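You operate a simulated robot arm through the tools that you are given. There is no shell and no other tool. Be economical: measure what you need, move in short steps, check, and stop when the job is done.

You are at the controls of a simulated two-armed robot. One attempt, no reset.

## Task
Take the yellow transit cap and put it on the yellow damp card. Put one of the teal foam swabs from the top of the long bench on the top of the instrument stand. Fetch the yellow abrasive pad and set it on top of the white flange gasket. Fetch the spirit level and set it on the shelf under the steel table. Lift the steel tin lid open. Any order will do. Set down upright: yellow transit cap, teal foam swab.
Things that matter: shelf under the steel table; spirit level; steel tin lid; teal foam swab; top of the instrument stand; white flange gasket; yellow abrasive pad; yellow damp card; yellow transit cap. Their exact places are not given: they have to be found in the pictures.

Only the result counts: the job must be done as asked and must still hold three seconds after the hand-in. Knocking over, shifting, dropping, spilling or breaking anything else fails it. Lids that push on must go on centred and level and be pressed home; caps that screw on are set level and turned clockwise until they are tight.

## Robot
Two 7-joint arms with three-finger grippers on one trunk, on a base that drives. Base frame: it is fixed to the floor where the robot stands at the start and does not move with it; the origin is under the middle of the robot, x ahead of it, y to its left, z up; the surface under the hand at the start is at about z = 900. Lengths are in mm, angles in degrees, forces in N, time in s.
The left shoulder is at the start at [41, 154, 1012], the right one opposite. With the tool pointing down near the work surface each hand reaches from about 100 to 600 mm from the robot's upright axis, wherever it stands, measured 20 degrees to its own side. Places, roughly: shelf under the steel table [-3300, 4500, 400]; spirit level (15x3x4 cm) [-3800, 3200, 400]; steel tin lid [400, 1800, 400]; teal foam swab [-1750, 4500, 1000]; top of the instrument stand [500, -200, 900]; white flange gasket (9x12x4 cm) [400, 3400, 500]; yellow abrasive pad (6x5x4 cm) [-1200, 2900, 800]; yellow damp card [500, -500, 1000]; yellow transit cap (4x4x6 cm) [500, -100, 900]. Payload 2.69 kg a hand.
The tool frame of a hand sits at the grasp point between the pads (the TCP): z along the fingers, y along the line on which they close. The tips reach 29 mm beyond it. The gripper opens to 120 mm. The gripper's body begins 78 mm behind the TCP.
Orientation is told as [roll, pitch, yaw] about the base's x, y, z axes, in that order, counted from this pose: with the fingers straight down and closing along the base's y, the tool's x points along the base's -x, its y along +y and its z along -z.

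## Interface
- The arms move only by the tool servo_tool. It takes "left_moves", "right_moves" or both (then of equal length, played together; a hand with none holds still); each is a list that holds one entry, the list of rows, each a list of 7 numbers: the shift along the base's x, y, z in units of 20 mm (1.0 is 20 mm), then the turn, a rotation vector about the base's x, y, z in units of 6 degrees (1.0 is 6 degrees), then the gripper command, from -1 (fully open) to 1 (shut), values between in proportion. In form: [[[x, y, z, rx, ry, rz, fingers], ...]]. A call has 1 to 12 rows; each row shifts and turns the commanded pose from where the row before left it. A call with a number of a shift or a turn outside -1 to 1 is refused whole. Rows are played at 5 a second. More than 50 mm and 8.6 degrees between two rows, or a gripper value outside its range, and nothing of the call is played. Where a pose cannot be reached the arm comes as near as it can. A force on the tool above 40 N (or 10 N above the force at the start of the call, whichever is more), or a blocked arm, ends the call early, and 0.2 s more pass. Each finger halts on what it meets, pressing with about 43 N; the grip force reading is that of the motor and also rises with nothing between the fingers. The clock runs only during rows and for 0.2 s after the last one: add rows that do not move to give the fingers time. The reply holds the time, the measured pose of the TCP, the force on the tool along the base axes, the opening and the grip force, in the units named above and with some noise, with the torque about the TCP (base axes, N m) and any sound that the robot's microphone picked up.
- Cameras (640 x 400 px; columns grow to the right, rows downward): "scene" is now at [153.7, 15.8, 1195.3]; the picture's right is [0.18, -0.98, 0.00], its down [-0.24, -0.04, -0.97] and it looks along [0.95, 0.18, -0.24] (base axes); focal length 214 px, centre (320, 200). "left" rides on the left gripper at [63, 0, -104] in its tool frame; the picture's right is [-0.01, 1.00, 0.00], its down [-0.83, 0.00, -0.56] and it looks along [-0.56, 0.00, 0.83] (tool axes); focal length 275 px, centre (320, 200). "right" rides on the right gripper at [63, 0, -104] in its tool frame; the picture's right is [0.00, 1.00, 0.00], its down [-0.83, 0.00, -0.56] and it looks along [-0.56, 0.00, 0.83] (tool axes); focal length 275 px, centre (320, 200).
- capture(camera): a new picture of that camera. The clock stands still meanwhile.
- slide_trunk(by): slides the trunk up (or, below 0, down) by that many mm; the arms and the scene camera ride with it, the base frame stays. It gives what a move gives, with no picture.
- steer(legs): drives the robot by 1 to 6 legs, each [ahead, left, turn to the left] in mm, mm and degrees, along the robot's own axes; the way and the turn of a leg run together, so that a leg with both is an arc; at most 1500 mm and 180 degrees a leg. The arms and the cameras ride along, it lands a little off, and it stops where it bumps. It gives what a move gives.
- aim_head(pan, tilt): turns the head with the scene camera to pan (to the left, within 80 degrees either way) and tilt (down, from -29 to 69), counted from straight ahead of the robot. It gives what a move gives.
- locate(camera, pixels): for up to 12 pixels [column, row] of the newest picture of that camera ("zoom" is the newest enlarged one), the place [x, y, z] in the base frame of the surface seen there, good to about 2 mm. The clock stands still meanwhile.
- enlarge(camera, box): a new picture of the part [left, top, right, bottom] of that camera's present view, enlarged. The clock stands still meanwhile.
- finish_job(): hands the job in; it is judged then, once.

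Work in short steps. Measure before you move; look again where a grasp or a placing could have gone wrong, and mend it. You have 110 turns and 108 pictures in all, those below and enlarged ones among them. Open the grippers and draw the arms clear of the work before you hand the job in, unless the task says otherwise; then end with one line.

The tools are called after "Emit:" by a JSON object that holds its "method" and its "body". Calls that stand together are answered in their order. servo_tool: Moves the arms, as the interface text tells. Its arguments: {"type":"object","properties":{"left_moves":{"type":"array","items":{"type":"array","items":{"type":"array","items":{"type":"number"}}}},"right_moves":{"type":"array","items":{"type":"array","items":{"type":"array","items":{"type":"number"}}}}},"required":[]} The other tools are called the same way: slide_trunk (by) slides the trunk up or down; steer (legs) drives the base; aim_head (pan, tilt) turns the head that bears the scene camera; capture (camera) takes a picture; locate (camera, pixels) gives the place of the surface under pixels of a picture; enlarge (camera, box) takes an enlarged picture of a part of a camera's view; finish_job () hands the job in.

At the start:

```text
time: 0.0
left_position: [337.7, 62.0, 1114.9]
left_ee_rot: [0.1, -0.2, 0.2]
left_force: [-0.1, 0.3, 0.5]
left_moment: [0.01, -0.03, 0.0]
left_opening: 120.0
left_gripper_force: 0.0
right_position: [356.8, -244.1, 1115.1]
right_ee_rot: [0.0, -0.1, 0.0]
right_force: [-1.4, 0.5, -0.6]
right_moment: [0.01, 0.02, 0.01]
right_opening: 120.1
right_gripper_force: 0.0
trunk travel left (down, up): [-379.0, 59.0]
robot x, y, heading: [-0.8, -2.7, 0.1]
head pan, tilt: [10.4, 13.9]
```

scene: 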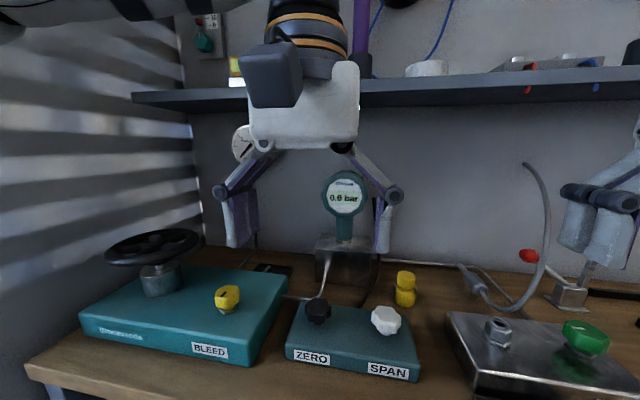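
right: 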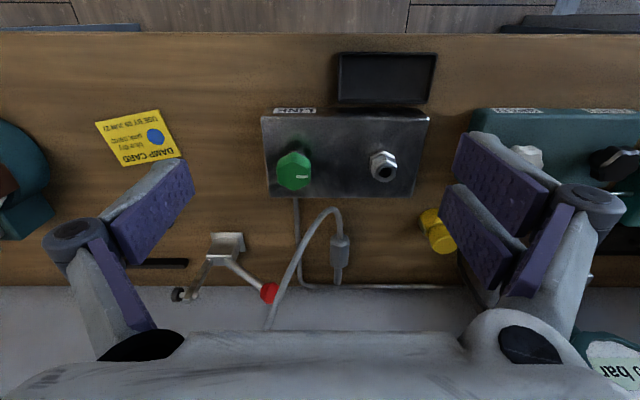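
left: 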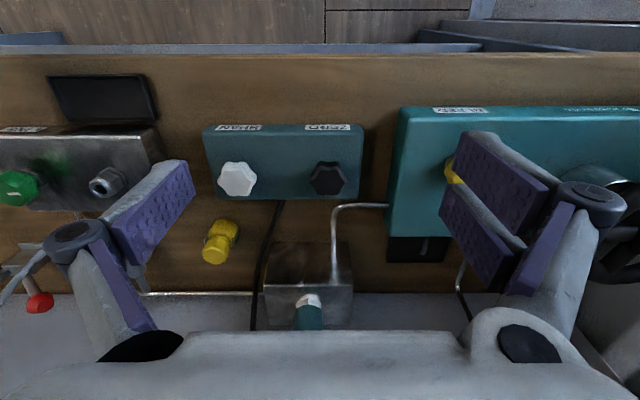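

The yellow cap shows at scene (405,288), right (437,230); damp card at right (140,137). I measure both.

Emit:
{"method": "locate", "body": {"camera": "right", "pixels": [[437, 240], [430, 215], [445, 232], [140, 137], [105, 125], [155, 112], [180, 155], [122, 165], [400, 240], [227, 245], [295, 155]]}}

Emit:
{"method": "locate", "body": {"camera": "scene", "pixels": [[405, 275], [405, 285], [404, 303], [344, 243], [372, 283], [385, 318], [235, 70], [428, 68], [200, 40]]}}

Emit:
{"method": "enlarge", "body": {"camera": "scene", "box": [280, 160, 480, 360]}}

```text
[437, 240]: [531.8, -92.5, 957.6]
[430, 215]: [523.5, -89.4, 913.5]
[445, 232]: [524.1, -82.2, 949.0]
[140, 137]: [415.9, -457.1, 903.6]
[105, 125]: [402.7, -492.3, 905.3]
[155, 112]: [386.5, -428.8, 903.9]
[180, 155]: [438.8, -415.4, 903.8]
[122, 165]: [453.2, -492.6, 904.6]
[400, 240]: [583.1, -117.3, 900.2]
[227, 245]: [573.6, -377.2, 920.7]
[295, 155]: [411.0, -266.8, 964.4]
```

```text
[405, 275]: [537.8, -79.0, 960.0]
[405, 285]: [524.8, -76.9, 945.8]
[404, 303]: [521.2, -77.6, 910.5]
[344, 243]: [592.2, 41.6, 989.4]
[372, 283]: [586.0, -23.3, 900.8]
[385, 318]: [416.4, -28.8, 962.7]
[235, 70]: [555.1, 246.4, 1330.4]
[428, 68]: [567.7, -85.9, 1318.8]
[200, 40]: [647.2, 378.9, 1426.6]
```

```text
2.00 times, centred on (380, 260) of scene
```

zoom: 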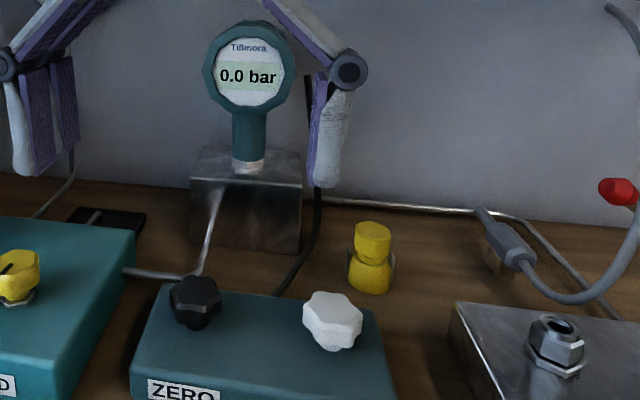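

The cap stands at about (533,-84), top 960; I look closer for a clip around it.

Emit:
{"method": "enlarge", "body": {"camera": "right", "box": [380, 180, 480, 270]}}

Emit:
{"method": "enlarge", "body": {"camera": "left", "box": [170, 190, 270, 290]}}

Emit:
{"method": "enlarge", "body": {"camera": "right", "box": [80, 90, 240, 190]}}

```text
4.44 times, centred on (430, 225) of right
```

zoom: 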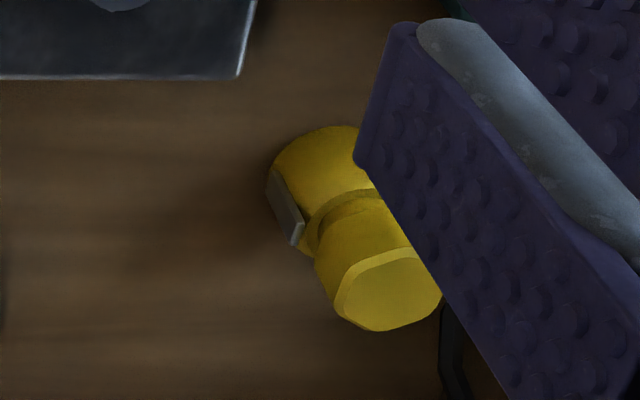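

```text
4.00 times, centred on (220, 240) of left
```

zoom: 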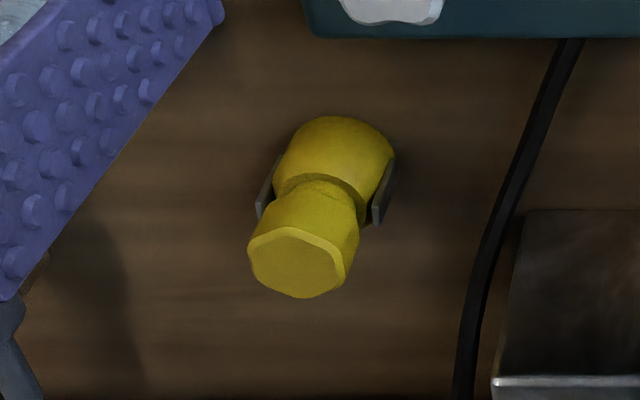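

```text
4.00 times, centred on (160, 140) of right
```

zoom: 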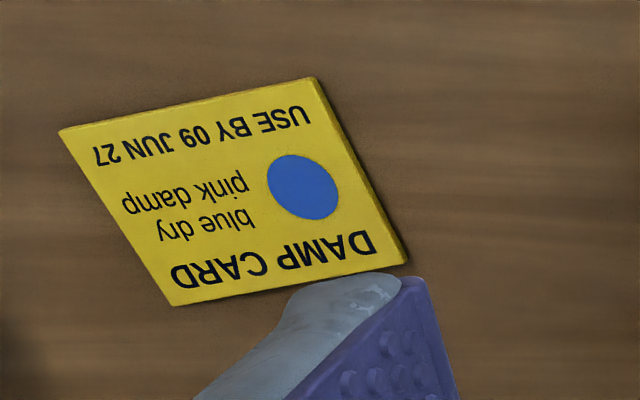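

Two grey plates flank the cap along y; I measure their height and the upper part.

Emit:
{"method": "enlarge", "body": {"camera": "left", "box": [170, 190, 270, 290]}}

Emit:
{"method": "locate", "body": {"camera": "zoom", "pixels": [[383, 190], [377, 215], [265, 190], [392, 165], [260, 215], [298, 262], [255, 262], [345, 262], [300, 230], [298, 295], [335, 150], [375, 222]]}}

```text
4.00 times, centred on (220, 240) of left
```

zoom: 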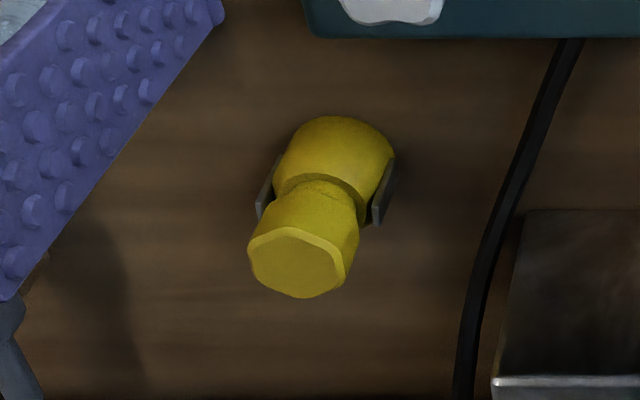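

```text
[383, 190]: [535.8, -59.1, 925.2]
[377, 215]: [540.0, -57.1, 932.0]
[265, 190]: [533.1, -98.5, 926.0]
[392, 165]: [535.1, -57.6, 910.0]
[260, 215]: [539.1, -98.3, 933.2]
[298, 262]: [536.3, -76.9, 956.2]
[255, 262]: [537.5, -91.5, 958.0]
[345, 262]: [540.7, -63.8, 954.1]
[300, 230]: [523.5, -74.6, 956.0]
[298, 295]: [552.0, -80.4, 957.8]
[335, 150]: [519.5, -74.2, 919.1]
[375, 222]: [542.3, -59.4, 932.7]
```

Cap centre (537,-78), top 957; clip plates at ±20 in y up to 933, so I grip along x. Move the right hand there, turning 90° about z.

Emit:
{"method": "servo_tool", "body": {"right_moves": [[[0.6, 0.5, 0, 0, 0, 1, -1], [0.6, 0.5, 0, 0, 0, 1, -1], [0.6, 0.5, 0, 0, 0, 1, -1], [0.6, 0.5, 0, 0, 0, 1, -1], [0.6, 0.5, 0, 0, 0, 1, -1], [0.6, 0.5, 0, 0, 0, 1, -1], [0.6, 0.5, 0, 0, 0, 1, -1], [0.6, 0.5, 0, 0, 0, 1, -1], [0.6, 0.5, 0, 0, 0, 1, -1], [0.6, 0.5, 0, 0, 0, 1, -1], [0.6, 0.6, 0, 0, 0, 1, -1], [0.6, 0.6, 0, 0, 0, 1, -1]]]}}

```text
time: 2.6
left_position: [338.7, 61.2, 1114.8]
left_ee_rot: [0.0, -0.1, 0.0]
left_force: [-0.1, 0.4, -0.4]
left_moment: [0.0, -0.04, 0.03]
left_opening: 120.1
left_gripper_force: 0.0
right_position: [489.7, -130.4, 1114.9]
right_ee_rot: [0.0, 0.0, 66.0]
right_force: [-0.3, 0.7, -0.7]
right_moment: [-0.01, -0.01, 0.0]
right_opening: 120.0
right_gripper_force: 0.1
right hand out of reach, approached as far as the arm can: row 12
trunk travel left (down, up): [-379.0, 59.0]
robot x, y, heading: [-1.3, 0.1, 0.2]
head pan, tilt: [10.4, 13.9]
```

Turned 66°, good enough to miss the clip. Continue the shift and lower to z≈1030.

Emit:
{"method": "servo_tool", "body": {"right_moves": [[[0.5, 0.5, -0.9, 0, 0, 0, -1], [0.5, 0.5, -0.9, 0, 0, 0, -1], [0.5, 0.5, -0.9, 0, 0, 0, -1], [0.5, 0.5, -0.9, 0, 0, 0, -1], [0.3, 0.5, -0.5, 0, 0, 0, -1], [0, 0, 0, 0, 0, 0, -1]]]}}

Emit:
{"method": "capture", "body": {"camera": "right"}}

```text
time: 4.0
left_position: [338.4, 62.5, 1113.7]
left_ee_rot: [0.0, 0.0, 0.1]
left_force: [-1.4, -0.9, 1.2]
left_moment: [0.06, -0.16, 0.0]
left_opening: 120.3
left_gripper_force: 0.1
right_position: [530.9, -79.3, 1026.3]
right_ee_rot: [0.5, 0.5, 66.4]
right_force: [-1.3, -0.6, 3.9]
right_moment: [0.1, -0.13, 0.03]
right_opening: 120.1
right_gripper_force: 0.1
right hand out of reach, approached as far as the arm can: row 5
trunk travel left (down, up): [-379.0, 59.0]
robot x, y, heading: [4.4, -1.0, 0.2]
head pan, tilt: [10.4, 13.9]
```

```text
99 pictures are left
```

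right: 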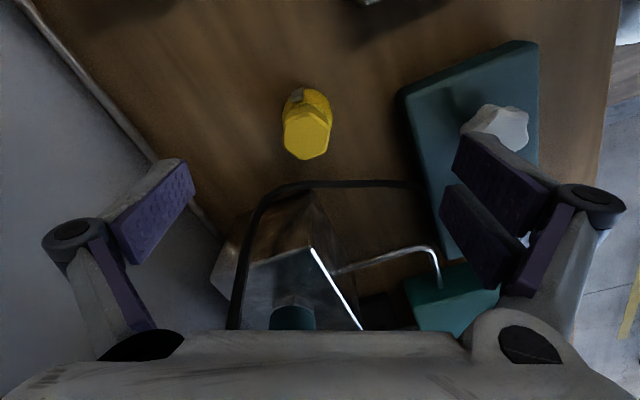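

The path is clear; I narrow the fingers to ~70 mm and go down to z≈943.

Emit:
{"method": "servo_tool", "body": {"right_moves": [[[0.1, 0, 0, 0, 0, 0, -0.2], [0.1, 0, -1, 0, 0, 0, -0.2], [0.1, 0, -1, 0, 0, 0, -0.2], [0, 0, -1, 0, 0, 0, -0.2], [0, 0, -1, 0, 0, 0, -0.2], [0, 0, -0.15, 0, 0, 0, -0.2], [0, 0, 0, 0, 0, 0, -0.2]]]}}

Emit:
{"method": "capture", "body": {"camera": "right"}}

```text
time: 5.6
left_position: [337.4, 62.0, 1115.1]
left_ee_rot: [0.0, -0.1, 0.2]
left_force: [0.0, -0.4, -1.2]
left_moment: [-0.01, 0.01, 0.02]
left_opening: 119.8
left_gripper_force: 0.1
right_position: [534.7, -80.7, 948.0]
right_ee_rot: [-0.1, 0.0, 66.0]
right_force: [0.9, -0.9, 0.8]
right_moment: [-0.02, 0.0, 0.0]
right_opening: 72.5
right_gripper_force: 0.0
trunk travel left (down, up): [-379.0, 59.0]
robot x, y, heading: [0.6, 0.9, 0.2]
head pan, tilt: [10.4, 13.9]
```

```text
98 pictures are left
```

right: 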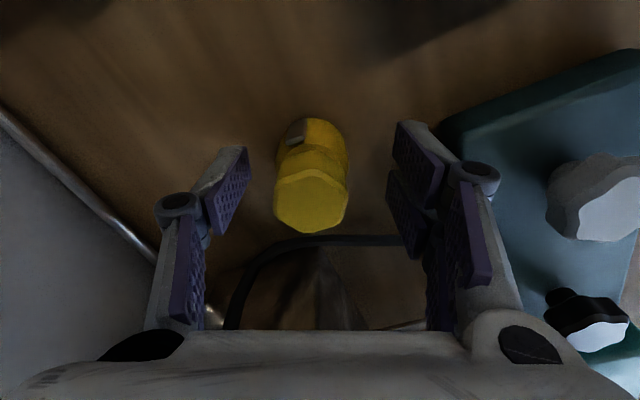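

The cap sits centred between the pads; close.

Emit:
{"method": "servo_tool", "body": {"right_moves": [[[0, 0, -0.2, 0, 0, 0, 0.2], [0, 0, 0, 0, 0, 0, 1], [0, 0, 0, 0, 0, 0, 1], [0, 0, 0, 0, 0, 0, 1], [0, 0, 0, 0, 0, 0, 1]]]}}

Emit:
{"method": "servo_tool", "body": {"right_moves": [[[0, 0, 0.3, 0, 0, 0, 1], [0, 0, 0.5, 0, 0, 0, 1], [0, 0, 0.7, 0, 0, 0, 1], [0, 0, 1, 0, 0, 0, 1], [0, 0, 1, 0, 0, 0, 1], [0, 0, 0, 0, 0, 0, 1]]]}}

Emit:
{"method": "capture", "body": {"camera": "right"}}

```text
time: 6.8
left_position: [337.9, 61.5, 1113.7]
left_ee_rot: [0.0, -0.1, 0.0]
left_force: [-0.3, -0.7, 0.0]
left_moment: [0.02, 0.0, -0.02]
left_opening: 120.0
left_gripper_force: 0.1
right_position: [535.0, -81.4, 943.7]
right_ee_rot: [-0.1, -0.2, 65.9]
right_force: [1.8, -0.8, 8.5]
right_moment: [-0.03, 0.01, 0.08]
right_opening: 46.0
right_gripper_force: 43.3
trunk travel left (down, up): [-379.0, 59.0]
robot x, y, heading: [1.2, 0.3, 0.2]
head pan, tilt: [10.4, 13.9]
```

```text
time: 8.2
left_position: [338.4, 61.0, 1114.8]
left_ee_rot: [0.0, -0.1, 0.0]
left_force: [0.4, -0.5, 0.0]
left_moment: [-0.04, 0.02, 0.04]
left_opening: 120.1
left_gripper_force: 0.1
right_position: [536.2, -81.0, 1014.1]
right_ee_rot: [-0.1, 0.0, 66.2]
right_force: [-0.2, -0.2, -1.4]
right_moment: [0.0, -0.01, 0.0]
right_opening: 45.8
right_gripper_force: 42.9
trunk travel left (down, up): [-379.0, 59.0]
robot x, y, heading: [-1.4, 3.1, 0.0]
head pan, tilt: [10.4, 13.9]
```

```text
97 pictures are left
```

right: 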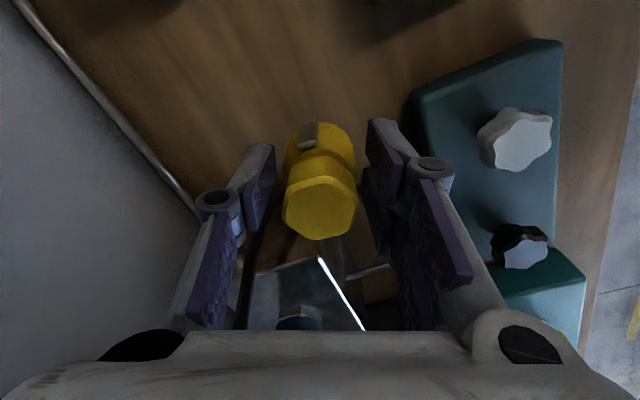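

The cap is held (its clip comes along). Retract toward x=420, rise, then move right to the card.

Emit:
{"method": "servo_tool", "body": {"right_moves": [[[-1, 0, 0.5, 0, 0, 0, 1], [-1, 0, 0.5, 0, 0, 0, 1], [-1, 0, 0.5, 0, 0, 0, 1], [-1, 0, 0.5, 0, 0, 0, 1], [-1, 0, 0.3, 0, 0, 0, 1], [-0.8, -1, 0, 0, 0, -1, 1], [0, -1, 0, 0, 0, -1, 1], [0, -1, 0, 0, 0, -1, 1], [0, -1, 0, 0, 0, -1, 1], [0, -1, 0, 0, 0, -1, 1], [0, -1, 0, 0, 0, -1, 1], [0, -1, 0, 0, 0, -1, 1]]]}}

Emit:
{"method": "servo_tool", "body": {"right_moves": [[[0, -1, 0, 0, 0, -1, 1], [0, -1, 0, 0, 0, -1, 1], [0, -1, 0, 0, 0, -1, 1], [0, -1, 0, 0, 0, -1, 1], [0, -1, 0, 0, 0, 0, 1], [0, -1, 0, 0, 0, 0, 1], [0, -1, 0, 0, 0, 0, 1], [0, -1, 0, 0, 0, 0, 1], [0, -1, 0, 0, 0, 0, 1], [0, -1, 0, 0, 0, 0, 1], [0, -1, 0, 0, 0, 0, 1], [0, -0.8, 0, 0, 0, 0, 1]]]}}

Emit:
{"method": "capture", "body": {"camera": "right"}}

```text
time: 10.8
left_position: [337.2, 61.2, 1113.0]
left_ee_rot: [0.0, -0.1, 0.0]
left_force: [0.4, -0.3, -0.2]
left_moment: [0.02, 0.01, 0.01]
left_opening: 120.1
left_gripper_force: 0.0
right_position: [419.3, -221.1, 1059.6]
right_ee_rot: [0.0, 0.0, 23.8]
right_force: [0.8, -0.2, -0.7]
right_moment: [0.01, 0.0, 0.0]
right_opening: 38.3
right_gripper_force: 43.6
trunk travel left (down, up): [-379.0, 59.0]
robot x, y, heading: [-0.2, 0.3, 0.1]
head pan, tilt: [10.4, 13.9]
```

```text
time: 13.4
left_position: [338.9, 60.9, 1114.0]
left_ee_rot: [-0.1, 0.0, 0.1]
left_force: [0.3, 0.7, -0.1]
left_moment: [0.0, -0.02, -0.01]
left_opening: 120.0
left_gripper_force: 0.0
right_position: [419.0, -457.3, 1058.3]
right_ee_rot: [-0.1, 0.0, 0.0]
right_force: [-0.1, -0.2, -0.8]
right_moment: [0.03, 0.03, -0.04]
right_opening: 38.2
right_gripper_force: 43.2
trunk travel left (down, up): [-379.0, 59.0]
robot x, y, heading: [0.9, -6.1, -0.2]
head pan, tilt: [10.4, 13.9]
```

```text
96 pictures are left
```

right: 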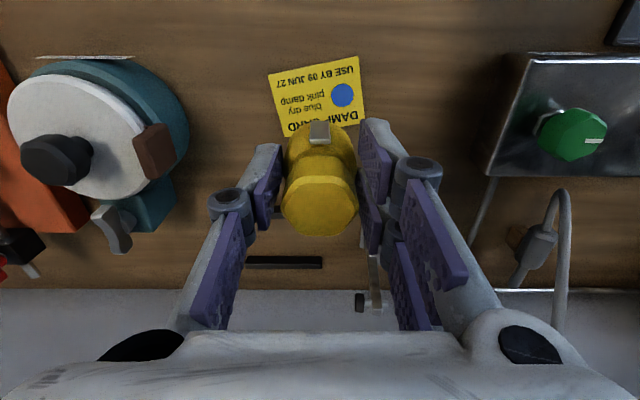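

The cap is held upright; lower to just above the card.

Emit:
{"method": "servo_tool", "body": {"right_moves": [[[0, 0, -1, 0, 0, 0, 1], [0, 0, -1, 0, 0, 0, 1], [0, 0, -1, 0, 0, 0, 1], [0, 0, -1, 0, 0, 0, 1], [0, 0, -0.6, 0, 0, 0, 1], [0, 0, 0, 0, 0, 0, 1]]]}}

Emit:
{"method": "capture", "body": {"camera": "right"}}

Emit:
{"method": "aim_head", "body": {"pan": -45, "tilt": 30}}

Emit:
{"method": "capture", "body": {"camera": "scene"}}

```text
time: 14.8
left_position: [337.9, 61.2, 1114.2]
left_ee_rot: [0.0, -0.1, 0.1]
left_force: [-0.1, 0.3, 0.4]
left_moment: [0.02, 0.03, 0.03]
left_opening: 120.0
left_gripper_force: 0.0
right_position: [419.7, -457.9, 968.6]
right_ee_rot: [0.0, 0.0, -0.1]
right_force: [-0.5, 0.2, -1.4]
right_moment: [-0.02, 0.0, 0.01]
right_opening: 38.3
right_gripper_force: 43.0
trunk travel left (down, up): [-379.0, 59.0]
robot x, y, heading: [-2.6, -0.8, -0.2]
head pan, tilt: [10.4, 13.9]
```

```text
95 pictures are left
```

right: 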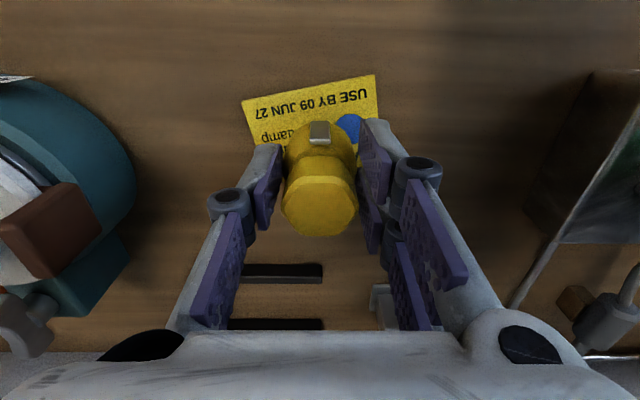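

```text
time: 16.0
left_position: [338.1, 61.4, 1113.9]
left_ee_rot: [0.1, -0.1, 0.1]
left_force: [0.0, -0.1, -0.3]
left_moment: [0.03, -0.01, 0.02]
left_opening: 120.1
left_gripper_force: 0.1
right_position: [420.5, -457.2, 968.0]
right_ee_rot: [0.0, 0.1, 0.1]
right_force: [-0.5, 0.5, -1.1]
right_moment: [0.02, 0.01, 0.0]
right_opening: 38.4
right_gripper_force: 43.2
trunk travel left (down, up): [-379.0, 59.0]
robot x, y, heading: [-0.7, -1.6, 0.2]
head pan, tilt: [-45.0, 30.0]
```

```text
94 pictures are left
```

scene: 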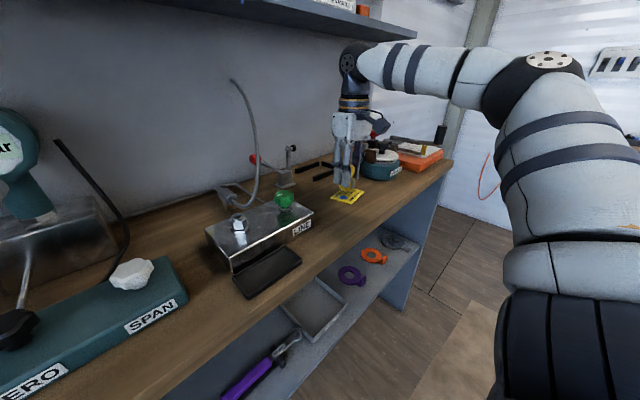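

Lower gently onto the card.

Emit:
{"method": "servo_tool", "body": {"right_moves": [[[0, 0, -0.5, 0, 0, 0, 1], [0, 0, -0.3, 0, 0, 0, 1], [0, 0, -0.15, 0, 0, 0, 1], [0, 0, -0.1, 0, 0, 0, 1], [0, 0, 0, 0, 0, 0, 1]]]}}

Emit:
{"method": "capture", "body": {"camera": "right"}}

Emit:
{"method": "enlarge", "body": {"camera": "scene", "box": [300, 130, 400, 220]}}

```text
time: 17.2
left_position: [337.2, 62.4, 1116.0]
left_ee_rot: [-0.2, -0.1, 0.0]
left_force: [0.0, 0.6, 0.0]
left_moment: [0.02, -0.01, 0.01]
left_opening: 120.2
left_gripper_force: 0.0
right_position: [419.6, -456.8, 949.7]
right_ee_rot: [-0.1, -0.2, 0.0]
right_force: [1.0, -4.4, 17.1]
right_moment: [-0.1, 0.05, 0.0]
right_opening: 38.4
right_gripper_force: 43.3
trunk travel left (down, up): [-379.0, 59.0]
robot x, y, heading: [0.6, 0.7, 0.1]
head pan, tilt: [-45.0, 30.0]
```

```text
93 pictures are left
```

right: 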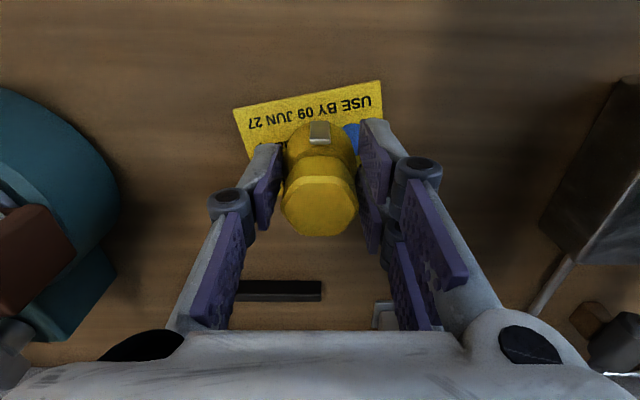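

```text
4.44 times, centred on (350, 175) of scene
```

zoom: 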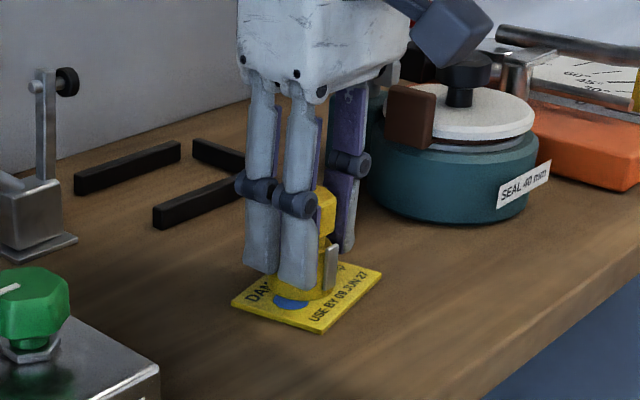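

In contact (17 N), well within the card. Open to ~75 mm and rise.

Emit:
{"method": "servo_tool", "body": {"right_moves": [[[0, 0, 0.1, 0, 0, 0, 0.3], [0, 0, 0, 0, 0, 0, 0.1], [0, 0, 0, 0, 0, 0, -0.2], [0, 0, 0.5, 0, 0, 0, -0.2], [0, 0, 1, 0, 0, 0, -0.2], [0, 0, 1, 0, 0, 0, -0.2], [0, 0, 1, 0, 0, 0, -0.2], [0, 0, 1, 0, 0, 0, -0.2], [0, 0, 1, 0, 0, 0, -0.2], [0, 0, 1, 0, 0, 0, -0.2]]]}}

Emit:
{"method": "enlarge", "body": {"camera": "scene", "box": [300, 130, 400, 220]}}

Emit:
{"method": "capture", "body": {"camera": "right"}}

```text
time: 19.4
left_position: [337.9, 62.4, 1113.8]
left_ee_rot: [0.0, -0.1, 0.1]
left_force: [0.3, -0.3, -0.1]
left_moment: [0.01, -0.02, 0.01]
left_opening: 120.0
left_gripper_force: 0.0
right_position: [420.1, -456.9, 1080.4]
right_ee_rot: [-0.1, 0.0, 0.1]
right_force: [0.2, 0.5, -0.3]
right_moment: [0.02, -0.02, 0.02]
right_opening: 72.1
right_gripper_force: 0.0
trunk travel left (down, up): [-379.0, 59.0]
robot x, y, heading: [-3.5, 6.7, 0.0]
head pan, tilt: [-45.0, 30.0]
```

```text
4.44 times, centred on (350, 175) of scene
```

zoom: 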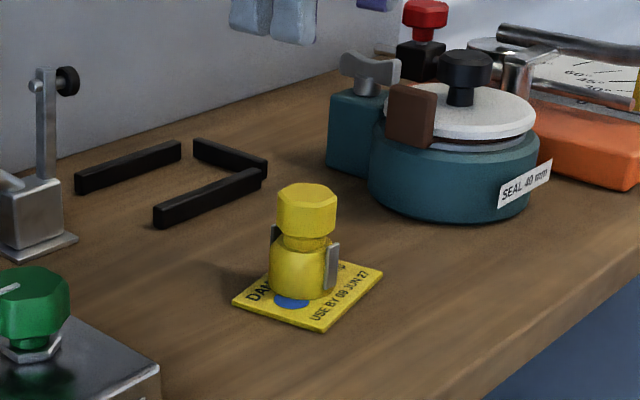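

```text
90 pictures are left
```

right: 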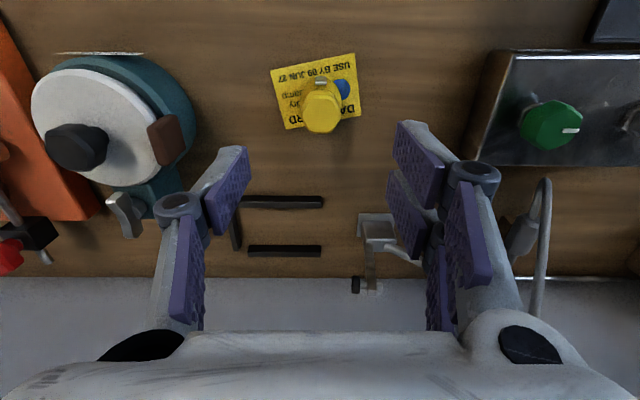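

Cap stands upright on the card. Draw the right hand back, then back the base off and look around.

Emit:
{"method": "servo_tool", "body": {"right_moves": [[[-1, 1, 0.3, 0, 0, 0, -0.2], [-1, 1, 0.3, 0, 0, 0, -0.2], [-1, 1, 0.3, 0, 0, 0, -0.2], [-1, 1, 0.3, 0, 0, 0, -0.2], [-1, 1, 0.3, 0, 0, 0, -0.2], [-1, 1, 0.3, 0, 0, 0, -0.2], [0, 1, 0, 0, 0, 0, -0.2], [0, 1, 0, 0, 0, 0, -0.2], [0, 1, 0, 0, 0, 0, -0.2]]], "left_moves": [[[-0.3, 1, 0, 0, 0, 0, -1], [-0.3, 1, 0, 0, 0, 0, -1], [-0.3, 1, 0, 0, 0, 0, -1], [-0.3, 1, 0, 0, 0, 0, -1], [-0.3, 1, 0, 0, 0, 0, -1], [-0.3, 1, 0, 0, 0, 0, -1], [0, 0, 0, 0, 0, 0, -1], [0, 0, 0, 0, 0, 0, -1], [0, 0, 0, 0, 0, 0, -1]]]}}

Emit:
{"method": "steer", "body": {"legs": [[-500, 0, 0]]}}

Emit:
{"method": "aim_head", "body": {"pan": 75, "tilt": 15}}

Emit:
{"method": "capture", "body": {"camera": "scene"}}

```text
time: 21.4
left_position: [303.3, 183.3, 1114.2]
left_ee_rot: [0.0, -0.1, 0.1]
left_force: [1.3, 0.6, -0.1]
left_moment: [0.0, 0.01, 0.04]
left_opening: 120.0
left_gripper_force: 0.1
right_position: [347.1, -259.4, 1072.1]
right_ee_rot: [0.0, 0.0, -0.1]
right_force: [0.4, -0.1, -0.6]
right_moment: [0.0, -0.01, 0.01]
right_opening: 71.8
right_gripper_force: 0.0
right hand out of reach, approached as far as the arm can: row 1, 2, 3, 4, 5, 6
trunk travel left (down, up): [-379.0, 59.0]
robot x, y, heading: [-4.0, -2.0, 0.1]
head pan, tilt: [-45.0, 30.0]
```

```text
time: 24.4
left_position: [-209.8, 182.7, 1114.3]
left_ee_rot: [0.1, -0.1, 0.0]
left_force: [-0.7, 0.5, -0.3]
left_moment: [0.0, -0.03, -0.05]
left_opening: 120.0
left_gripper_force: 0.1
right_position: [-164.2, -259.3, 1072.1]
right_ee_rot: [-0.1, 0.1, 0.0]
right_force: [-0.2, -0.9, 0.3]
right_moment: [-0.02, -0.03, 0.02]
right_opening: 72.0
right_gripper_force: 0.1
trunk travel left (down, up): [-379.0, 59.0]
robot x, y, heading: [-511.9, 0.1, 0.1]
head pan, tilt: [-45.0, 30.0]
```

```text
time: 26.4
left_position: [-209.9, 181.3, 1114.7]
left_ee_rot: [0.0, 0.0, 0.0]
left_force: [-0.2, -0.1, -0.6]
left_moment: [0.03, 0.01, -0.02]
left_opening: 119.9
left_gripper_force: 0.0
right_position: [-164.8, -260.8, 1072.0]
right_ee_rot: [-0.1, 0.0, 0.0]
right_force: [0.4, -0.2, 0.3]
right_moment: [0.0, 0.0, 0.02]
right_opening: 71.9
right_gripper_force: 0.1
trunk travel left (down, up): [-379.0, 59.0]
robot x, y, heading: [-511.6, 2.7, -0.3]
head pan, tilt: [75.0, 15.0]
```

```text
89 pictures are left
```

scene: 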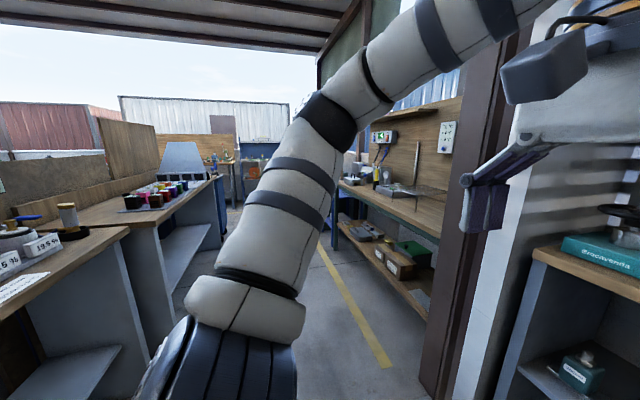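

The aisle runs along +y. I turn left 90° and look ahead.

Emit:
{"method": "steer", "body": {"legs": [[0, 0, 90], [600, 0, 0]]}}

Emit:
{"method": "aim_head", "body": {"pan": -30, "tilt": 20}}

Emit:
{"method": "capture", "body": {"camera": "scene"}}

Emit:
{"method": "aim_head", "body": {"pan": 20, "tilt": 15}}

Emit:
{"method": "capture", "body": {"camera": "scene"}}

```text
time: 33.7
left_position: [-704.9, 901.1, 1114.2]
left_ee_rot: [0.1, -0.1, 90.5]
left_force: [-0.1, 0.5, 0.2]
left_moment: [0.0, -0.01, 0.02]
left_opening: 120.0
left_gripper_force: 0.1
right_position: [-262.9, 952.9, 1072.4]
right_ee_rot: [-0.1, 0.0, 90.6]
right_force: [0.0, -0.3, 0.0]
right_moment: [0.01, -0.01, -0.04]
right_opening: 72.0
right_gripper_force: 0.0
trunk travel left (down, up): [-379.0, 59.0]
robot x, y, heading: [-517.7, 604.1, 90.3]
head pan, tilt: [75.0, 15.0]
```

```text
time: 35.5
left_position: [-704.7, 901.7, 1114.7]
left_ee_rot: [0.1, -0.1, 90.6]
left_force: [-0.2, -0.8, 0.4]
left_moment: [0.03, 0.05, 0.02]
left_opening: 119.9
left_gripper_force: 0.1
right_position: [-262.9, 951.0, 1073.1]
right_ee_rot: [-0.2, 0.0, 90.5]
right_force: [-0.1, 0.3, 0.2]
right_moment: [-0.05, 0.02, 0.02]
right_opening: 71.8
right_gripper_force: 0.1
trunk travel left (down, up): [-379.0, 59.0]
robot x, y, heading: [-519.0, 600.8, 90.6]
head pan, tilt: [-30.0, 20.0]
```

```text
88 pictures are left
```

scene: 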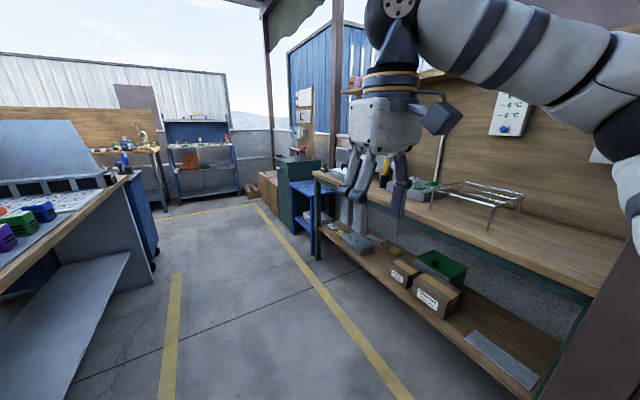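

```text
time: 36.7
left_position: [-704.0, 901.9, 1113.6]
left_ee_rot: [0.0, -0.1, 90.5]
left_force: [-0.1, 0.7, -0.3]
left_moment: [0.02, -0.02, -0.02]
left_opening: 120.2
left_gripper_force: 0.0
right_position: [-262.3, 951.2, 1072.3]
right_ee_rot: [0.0, 0.0, 90.5]
right_force: [-0.2, -0.1, -1.1]
right_moment: [0.01, 0.0, 0.03]
right_opening: 71.8
right_gripper_force: 0.1
trunk travel left (down, up): [-379.0, 59.0]
robot x, y, heading: [-518.7, 600.1, 90.5]
head pan, tilt: [20.0, 15.0]
```

```text
87 pictures are left
```

scene: 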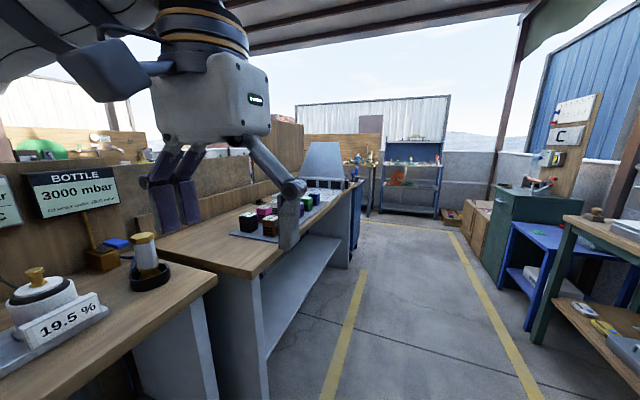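

Next, the tin on the lower shelf of the right bench: drive to y≈1800 and turn to face it.

Emit:
{"method": "steer", "body": {"legs": [[1150, 0, 0], [0, 0, -90]]}}

Emit:
{"method": "aim_head", "body": {"pan": 0, "tilt": 40}}

Emit:
{"method": "capture", "body": {"camera": "scene"}}

```text
time: 46.4
left_position: [-224.7, 1927.2, 1114.4]
left_ee_rot: [0.1, -0.1, 0.0]
left_force: [1.0, -0.3, -0.9]
left_moment: [0.0, 0.02, 0.0]
left_opening: 120.1
left_gripper_force: 0.0
right_position: [-179.8, 1485.7, 1071.7]
right_ee_rot: [0.0, 0.1, 0.0]
right_force: [-0.4, -1.0, 0.3]
right_moment: [0.03, 0.03, 0.0]
right_opening: 72.0
right_gripper_force: 0.0
trunk travel left (down, up): [-379.0, 59.0]
robot x, y, heading: [-527.6, 1744.7, -0.1]
head pan, tilt: [20.0, 15.0]
```

```text
time: 47.3
left_position: [-224.9, 1928.9, 1113.2]
left_ee_rot: [0.0, -0.2, 0.1]
left_force: [-0.6, 0.2, -0.9]
left_moment: [0.05, -0.02, -0.01]
left_opening: 119.8
left_gripper_force: 0.1
right_position: [-180.1, 1485.0, 1072.2]
right_ee_rot: [-0.1, 0.1, 0.0]
right_force: [0.4, -0.6, -0.4]
right_moment: [-0.02, 0.04, 0.0]
right_opening: 72.0
right_gripper_force: 0.0
trunk travel left (down, up): [-379.0, 59.0]
robot x, y, heading: [-527.3, 1747.9, -0.1]
head pan, tilt: [0.0, 40.0]
```

```text
86 pictures are left
```

scene: 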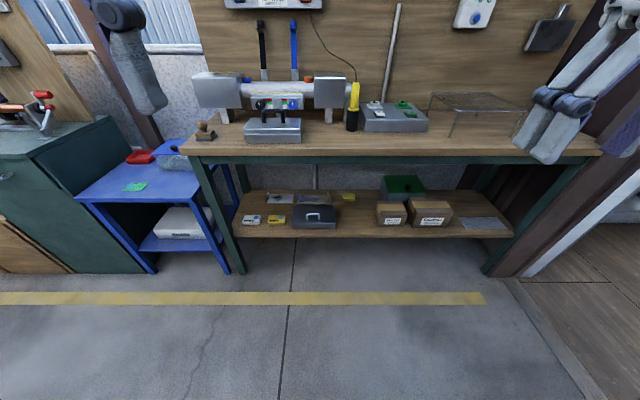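

Emit:
{"method": "enlarge", "body": {"camera": "scene", "box": [220, 165, 380, 245]}}

Emit:
{"method": "locate", "body": {"camera": "zoom", "pixels": [[380, 135], [335, 130], [435, 130], [375, 165], [380, 200], [375, 250], [300, 240], [460, 240], [300, 130], [450, 220], [200, 100]]}}

Emit:
{"method": "locate", "body": {"camera": "scene", "pixels": [[300, 152], [300, 235], [230, 270], [490, 270], [187, 150], [595, 155], [314, 130], [200, 130]]}}

```text
4.00 times, centred on (300, 205) of scene
```

zoom: 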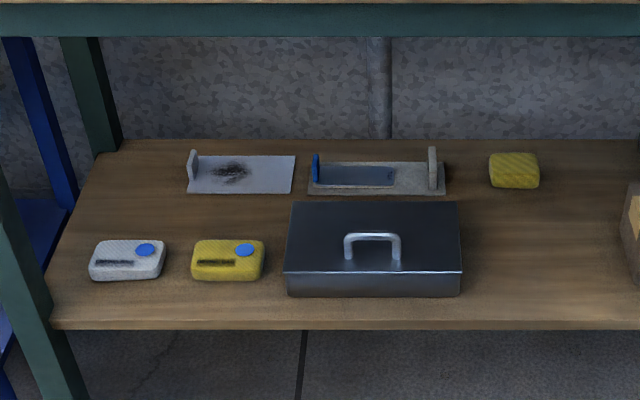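

```text
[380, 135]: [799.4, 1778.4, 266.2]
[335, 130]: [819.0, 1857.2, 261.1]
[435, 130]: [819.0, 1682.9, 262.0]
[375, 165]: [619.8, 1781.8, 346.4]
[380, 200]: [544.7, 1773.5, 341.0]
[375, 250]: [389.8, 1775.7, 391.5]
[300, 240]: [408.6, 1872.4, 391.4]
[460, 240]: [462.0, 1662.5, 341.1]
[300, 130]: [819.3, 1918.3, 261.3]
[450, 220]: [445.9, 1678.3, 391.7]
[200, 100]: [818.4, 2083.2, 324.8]
```

```text
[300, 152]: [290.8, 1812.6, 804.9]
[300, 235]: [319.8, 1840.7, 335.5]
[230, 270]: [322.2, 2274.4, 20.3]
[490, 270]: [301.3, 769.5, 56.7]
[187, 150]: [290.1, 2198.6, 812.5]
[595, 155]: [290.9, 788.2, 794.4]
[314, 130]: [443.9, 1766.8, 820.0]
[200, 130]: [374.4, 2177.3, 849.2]
```

The tin sits on the shelf (shelf z 341, lid z 391, handle near (430,1775)). I approach and lower the trunk to view it.

Emit:
{"method": "steer", "body": {"legs": [[300, -110, 0]]}}

Emit:
{"method": "slide_trunk", "body": {"by": -370}}

Emit:
{"method": "aim_head", "body": {"pan": 12, "tilt": 35}}

Emit:
{"method": "capture", "body": {"camera": "scene"}}

```text
time: 49.4
left_position: [78.2, 1816.9, 1113.7]
left_ee_rot: [0.0, 0.0, -0.4]
left_force: [0.8, 0.5, 0.5]
left_moment: [0.01, 0.02, 0.0]
left_opening: 120.0
left_gripper_force: 0.1
right_position: [118.5, 1373.7, 1071.3]
right_ee_rot: [0.0, 0.0, -0.4]
right_force: [0.5, 0.4, 0.9]
right_moment: [-0.02, 0.01, 0.01]
right_opening: 71.9
right_gripper_force: 0.1
trunk travel left (down, up): [-379.0, 59.0]
robot x, y, heading: [-225.9, 1635.0, -0.4]
head pan, tilt: [0.0, 40.0]
```

```text
time: 53.0
left_position: [167.2, 1815.4, 640.8]
left_ee_rot: [-0.1, 21.9, -0.5]
left_force: [-0.9, 1.0, 0.0]
left_moment: [0.0, -0.03, 0.0]
left_opening: 120.2
left_gripper_force: 0.0
right_position: [188.5, 1375.7, 610.6]
right_ee_rot: [0.6, 17.7, 0.3]
right_force: [0.0, 0.0, 0.5]
right_moment: [-0.02, -0.02, -0.03]
right_opening: 71.9
right_gripper_force: 0.1
trunk travel left (down, up): [-9.0, 429.0]
robot x, y, heading: [-221.5, 1638.7, -0.6]
head pan, tilt: [0.0, 40.0]
```

```text
time: 53.7
left_position: [167.5, 1815.0, 642.0]
left_ee_rot: [-0.1, 21.8, -0.5]
left_force: [-0.1, 0.4, 0.8]
left_moment: [0.01, 0.02, -0.01]
left_opening: 120.0
left_gripper_force: 0.0
right_position: [188.0, 1375.3, 611.7]
right_ee_rot: [0.6, 17.7, 0.3]
right_force: [0.4, 0.4, 0.5]
right_moment: [-0.03, 0.02, -0.01]
right_opening: 71.8
right_gripper_force: 0.1
trunk travel left (down, up): [-9.0, 429.0]
robot x, y, heading: [-227.7, 1636.5, -0.6]
head pan, tilt: [12.0, 35.0]
```

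```text
84 pictures are left
```

scene: 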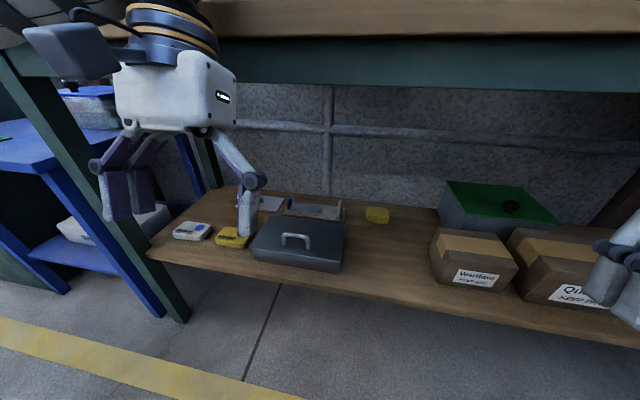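

Emit:
{"method": "enlarge", "body": {"camera": "scene", "box": [230, 190, 370, 280]}}

Emit:
{"method": "locate", "body": {"camera": "zoom", "pixels": [[300, 206], [245, 210], [380, 220], [250, 240], [380, 250], [190, 130], [520, 150], [100, 250], [490, 300], [310, 250], [105, 290], [480, 355]]}}

```text
4.44 times, centred on (300, 235) of scene
```

zoom: 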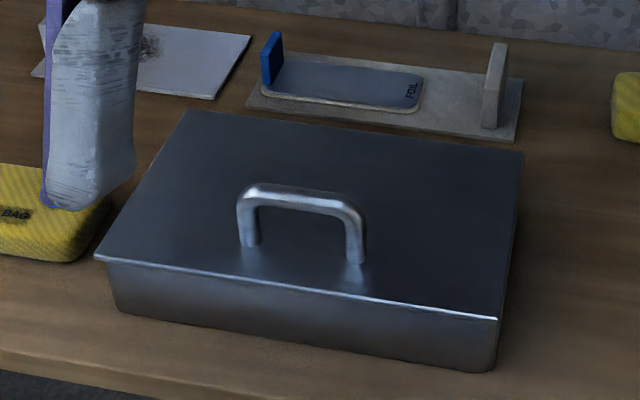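

```text
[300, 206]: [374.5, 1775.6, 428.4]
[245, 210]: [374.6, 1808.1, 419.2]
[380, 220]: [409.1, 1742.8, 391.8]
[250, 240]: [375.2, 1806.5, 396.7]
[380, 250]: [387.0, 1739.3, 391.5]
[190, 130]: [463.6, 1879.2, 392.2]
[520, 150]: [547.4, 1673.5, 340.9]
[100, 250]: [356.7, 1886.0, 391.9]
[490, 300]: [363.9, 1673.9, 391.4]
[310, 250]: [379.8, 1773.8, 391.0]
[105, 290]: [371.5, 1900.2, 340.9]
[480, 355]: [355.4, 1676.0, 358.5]
```

Handle: legs y 1742–1810 at x≈376, bar top z 430; lid front edge x 356, hinge at x≈477. I'll pitch the left tool 45° forward and straddle the handle.

Emit:
{"method": "servo_tool", "body": {"left_moves": [[[0.55, -0.16, -0.6, 0, -0.93, 0, -1], [0.55, -0.16, -0.6, 0, -0.93, 0, -1], [0.55, -0.16, -0.6, 0, -0.93, 0, -1], [0.55, -0.16, -0.6, 0, -0.93, 0, -1], [0.55, -0.16, -0.6, 0, -0.93, 0, -1], [0.55, -0.16, -0.6, 0, -0.93, 0, -1], [0.55, -0.16, -0.6, 0, -0.93, 0, -1], [0.55, -0.16, -0.6, 0, -0.93, 0, -1], [0.55, -0.16, -0.6, 0, -0.93, 0, -1], [0.55, -0.16, -0.6, 0, -0.93, 0, -1], [0.55, -0.16, -0.6, 0, -0.93, 0, -1], [0.55, -0.16, -0.6, 0, -0.93, 0, -1]]]}}

Emit:
{"method": "capture", "body": {"camera": "left"}}

```text
time: 56.3
left_position: [303.4, 1776.9, 500.5]
left_ee_rot: [0.3, -45.0, -0.6]
left_force: [0.1, 0.2, -1.3]
left_moment: [0.01, 0.0, 0.03]
left_opening: 119.8
left_gripper_force: 0.1
right_position: [188.6, 1375.0, 610.4]
right_ee_rot: [0.4, 17.9, 0.4]
right_force: [0.0, 0.0, 0.0]
right_moment: [-0.02, 0.03, 0.01]
right_opening: 71.6
right_gripper_force: 0.1
trunk travel left (down, up): [-9.0, 429.0]
robot x, y, heading: [-227.8, 1632.2, -0.4]
head pan, tilt: [12.0, 35.0]
```

```text
82 pictures are left
```

left: 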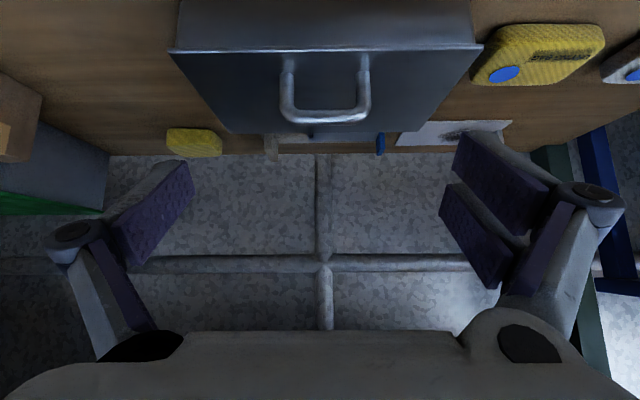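

Handle is centred at (325,100). Advance to straddle it.

Emit:
{"method": "servo_tool", "body": {"left_moves": [[[0.5, 0, -0.7, 0, 0, 0, -1], [0.5, 0, -0.7, 0, 0, 0, -1], [0.6, 0, -0.7, 0, 0, 0, -1], [0.6, 0, -0.7, 0, 0, 0, -1], [0.6, 0, -0.7, 0, 0, 0, -1], [0, 0, 0, 0, 0, 0, -1]]]}}

Emit:
{"method": "capture", "body": {"camera": "left"}}

Emit:
{"method": "enlarge", "body": {"camera": "scene", "box": [200, 150, 380, 290]}}

```text
time: 57.7
left_position: [362.0, 1775.5, 430.7]
left_ee_rot: [0.5, -45.1, -0.6]
left_force: [0.5, -1.3, 0.2]
left_moment: [-0.01, 0.03, 0.04]
left_opening: 119.8
left_gripper_force: 0.2
right_position: [187.0, 1375.0, 609.1]
right_ee_rot: [0.4, 18.0, 0.4]
right_force: [0.7, -0.6, 0.3]
right_moment: [0.01, 0.0, 0.0]
right_opening: 72.2
right_gripper_force: 0.2
trunk travel left (down, up): [-9.0, 429.0]
robot x, y, heading: [-222.6, 1636.7, -0.6]
head pan, tilt: [12.0, 35.0]
```

```text
81 pictures are left
```

left: 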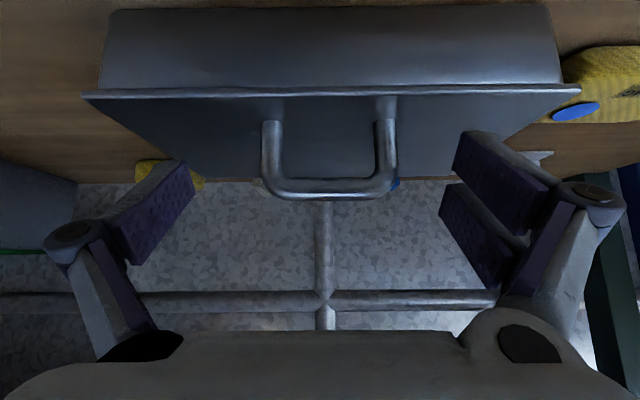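

```text
2.86 times, centred on (290, 220) of scene
```

zoom: 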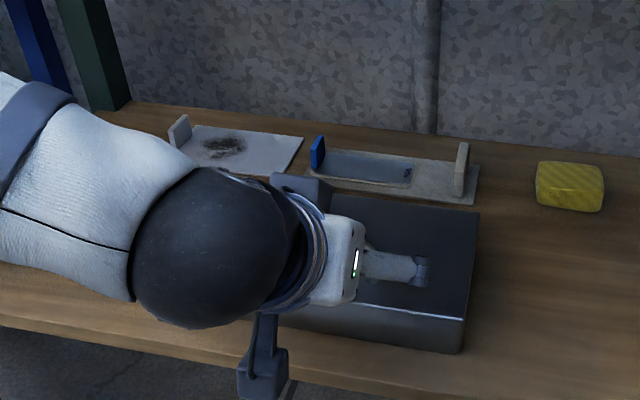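

Bar at row 185, centred enough. Nudge down/left slightly and close on the legs.

Emit:
{"method": "servo_tool", "body": {"left_moves": [[[0, 0.15, -0.2, 0, 0, 0, -0.6], [0, 0, 0, 0, 0, 0, -0.3], [0, 0, 0, 0, 0, 0, 0.2], [0, 0, 0, 0, 0, 0, 0.5], [0, 0, 0, 0, 0, 0, 0.5]]]}}

Emit:
{"method": "capture", "body": {"camera": "left"}}

```text
time: 58.9
left_position: [360.2, 1779.5, 427.6]
left_ee_rot: [0.5, -45.0, -0.6]
left_force: [-0.1, 4.5, 0.5]
left_moment: [0.28, 0.04, 0.22]
left_opening: 69.8
left_gripper_force: 43.1
right_position: [186.5, 1375.1, 609.4]
right_ee_rot: [0.2, 18.0, 0.4]
right_force: [0.0, 0.6, 0.5]
right_moment: [0.02, 0.02, 0.01]
right_opening: 71.9
right_gripper_force: 0.0
trunk travel left (down, up): [-9.0, 429.0]
robot x, y, heading: [-223.8, 1635.7, -0.4]
head pan, tilt: [12.0, 35.0]
```

```text
79 pictures are left
```

left: 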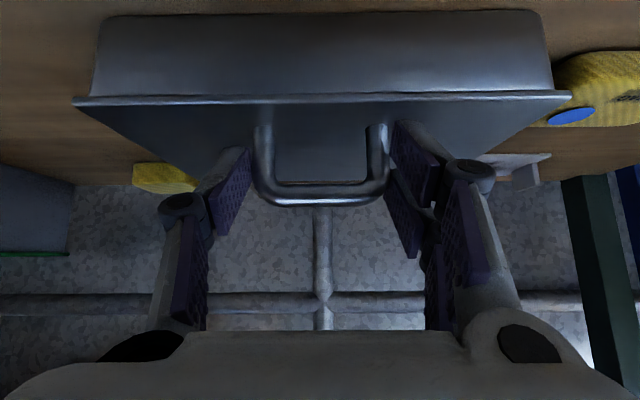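

Gripped (69.8 mm). Lift along the hinge arc to 40°.

Emit:
{"method": "servo_tool", "body": {"left_moves": [[[0.12, 0, 0.45, 0, 0, 0, 0.5], [0.17, 0, 0.42, 0, 0, 0, 0.5], [0.2, 0, 0.4, 0, 0, 0, 0.5], [0.23, 0, 0.39, 0, 0, 0, 0.5], [0.27, 0, 0.37, 0, 0, 0, 0.5], [0.3, 0, 0.34, 0, 0, 0, 0.5], [0.33, 0, 0.31, 0, 0, 0, 0.5], [0.36, 0, 0.29, 0, 0, 0, 0.5], [0, 0, 0, 0, 0, 0, 0.5]]]}}

Emit:
{"method": "capture", "body": {"camera": "left"}}

Emit:
{"method": "enlarge", "body": {"camera": "scene", "box": [200, 150, 380, 290]}}

```text
time: 60.9
left_position: [398.7, 1778.5, 486.6]
left_ee_rot: [0.4, -45.0, -0.7]
left_force: [-0.2, -0.7, -4.6]
left_moment: [0.2, 0.46, -0.05]
left_opening: 69.9
left_gripper_force: 43.3
right_position: [186.3, 1374.4, 607.5]
right_ee_rot: [0.2, 18.2, 0.3]
right_force: [-0.2, -0.3, 1.1]
right_moment: [0.03, 0.02, 0.0]
right_opening: 72.2
right_gripper_force: 0.1
trunk travel left (down, up): [-9.0, 429.0]
robot x, y, heading: [-225.1, 1633.8, -0.8]
head pan, tilt: [12.0, 35.0]
```

```text
78 pictures are left
```

left: 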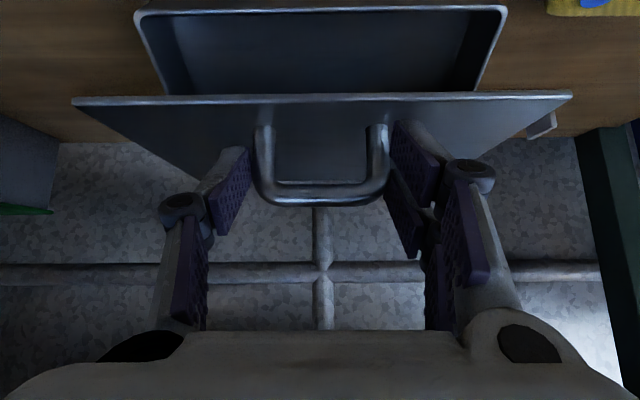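

```text
2.86 times, centred on (290, 220) of scene
```

zoom: 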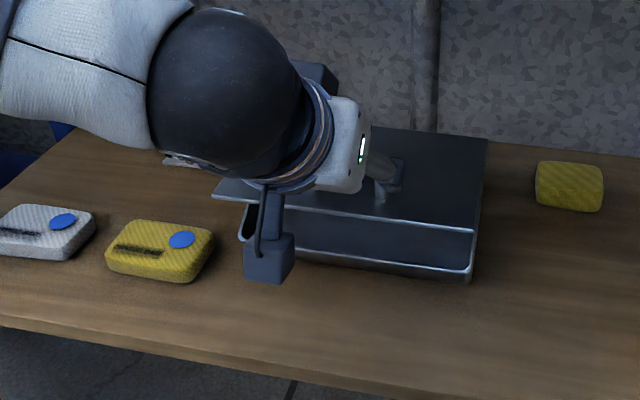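

The lid's view hasn't tilted relative to the hand; I measure whether it is lifting flat.

Emit:
{"method": "locate", "body": {"camera": "left", "pixels": [[100, 102], [550, 98], [200, 150], [450, 150], [250, 170], [320, 110], [320, 165], [150, 10], [490, 10], [320, 60]]}}

Emit:
{"method": "locate", "body": {"camera": "zoom", "pixels": [[450, 215], [470, 150], [465, 265], [420, 210], [485, 145], [440, 160]]}}

```text
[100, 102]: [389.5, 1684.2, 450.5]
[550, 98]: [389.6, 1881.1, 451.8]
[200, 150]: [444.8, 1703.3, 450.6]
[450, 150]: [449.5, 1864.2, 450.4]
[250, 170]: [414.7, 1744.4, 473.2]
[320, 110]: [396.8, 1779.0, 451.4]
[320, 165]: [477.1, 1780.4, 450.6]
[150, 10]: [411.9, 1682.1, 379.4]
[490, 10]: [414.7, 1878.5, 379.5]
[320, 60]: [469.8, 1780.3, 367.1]
```

```text
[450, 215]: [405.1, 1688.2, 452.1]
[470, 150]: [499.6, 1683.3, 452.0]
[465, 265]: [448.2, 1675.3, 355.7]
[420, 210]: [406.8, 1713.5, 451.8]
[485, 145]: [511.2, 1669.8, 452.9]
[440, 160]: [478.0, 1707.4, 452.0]
```

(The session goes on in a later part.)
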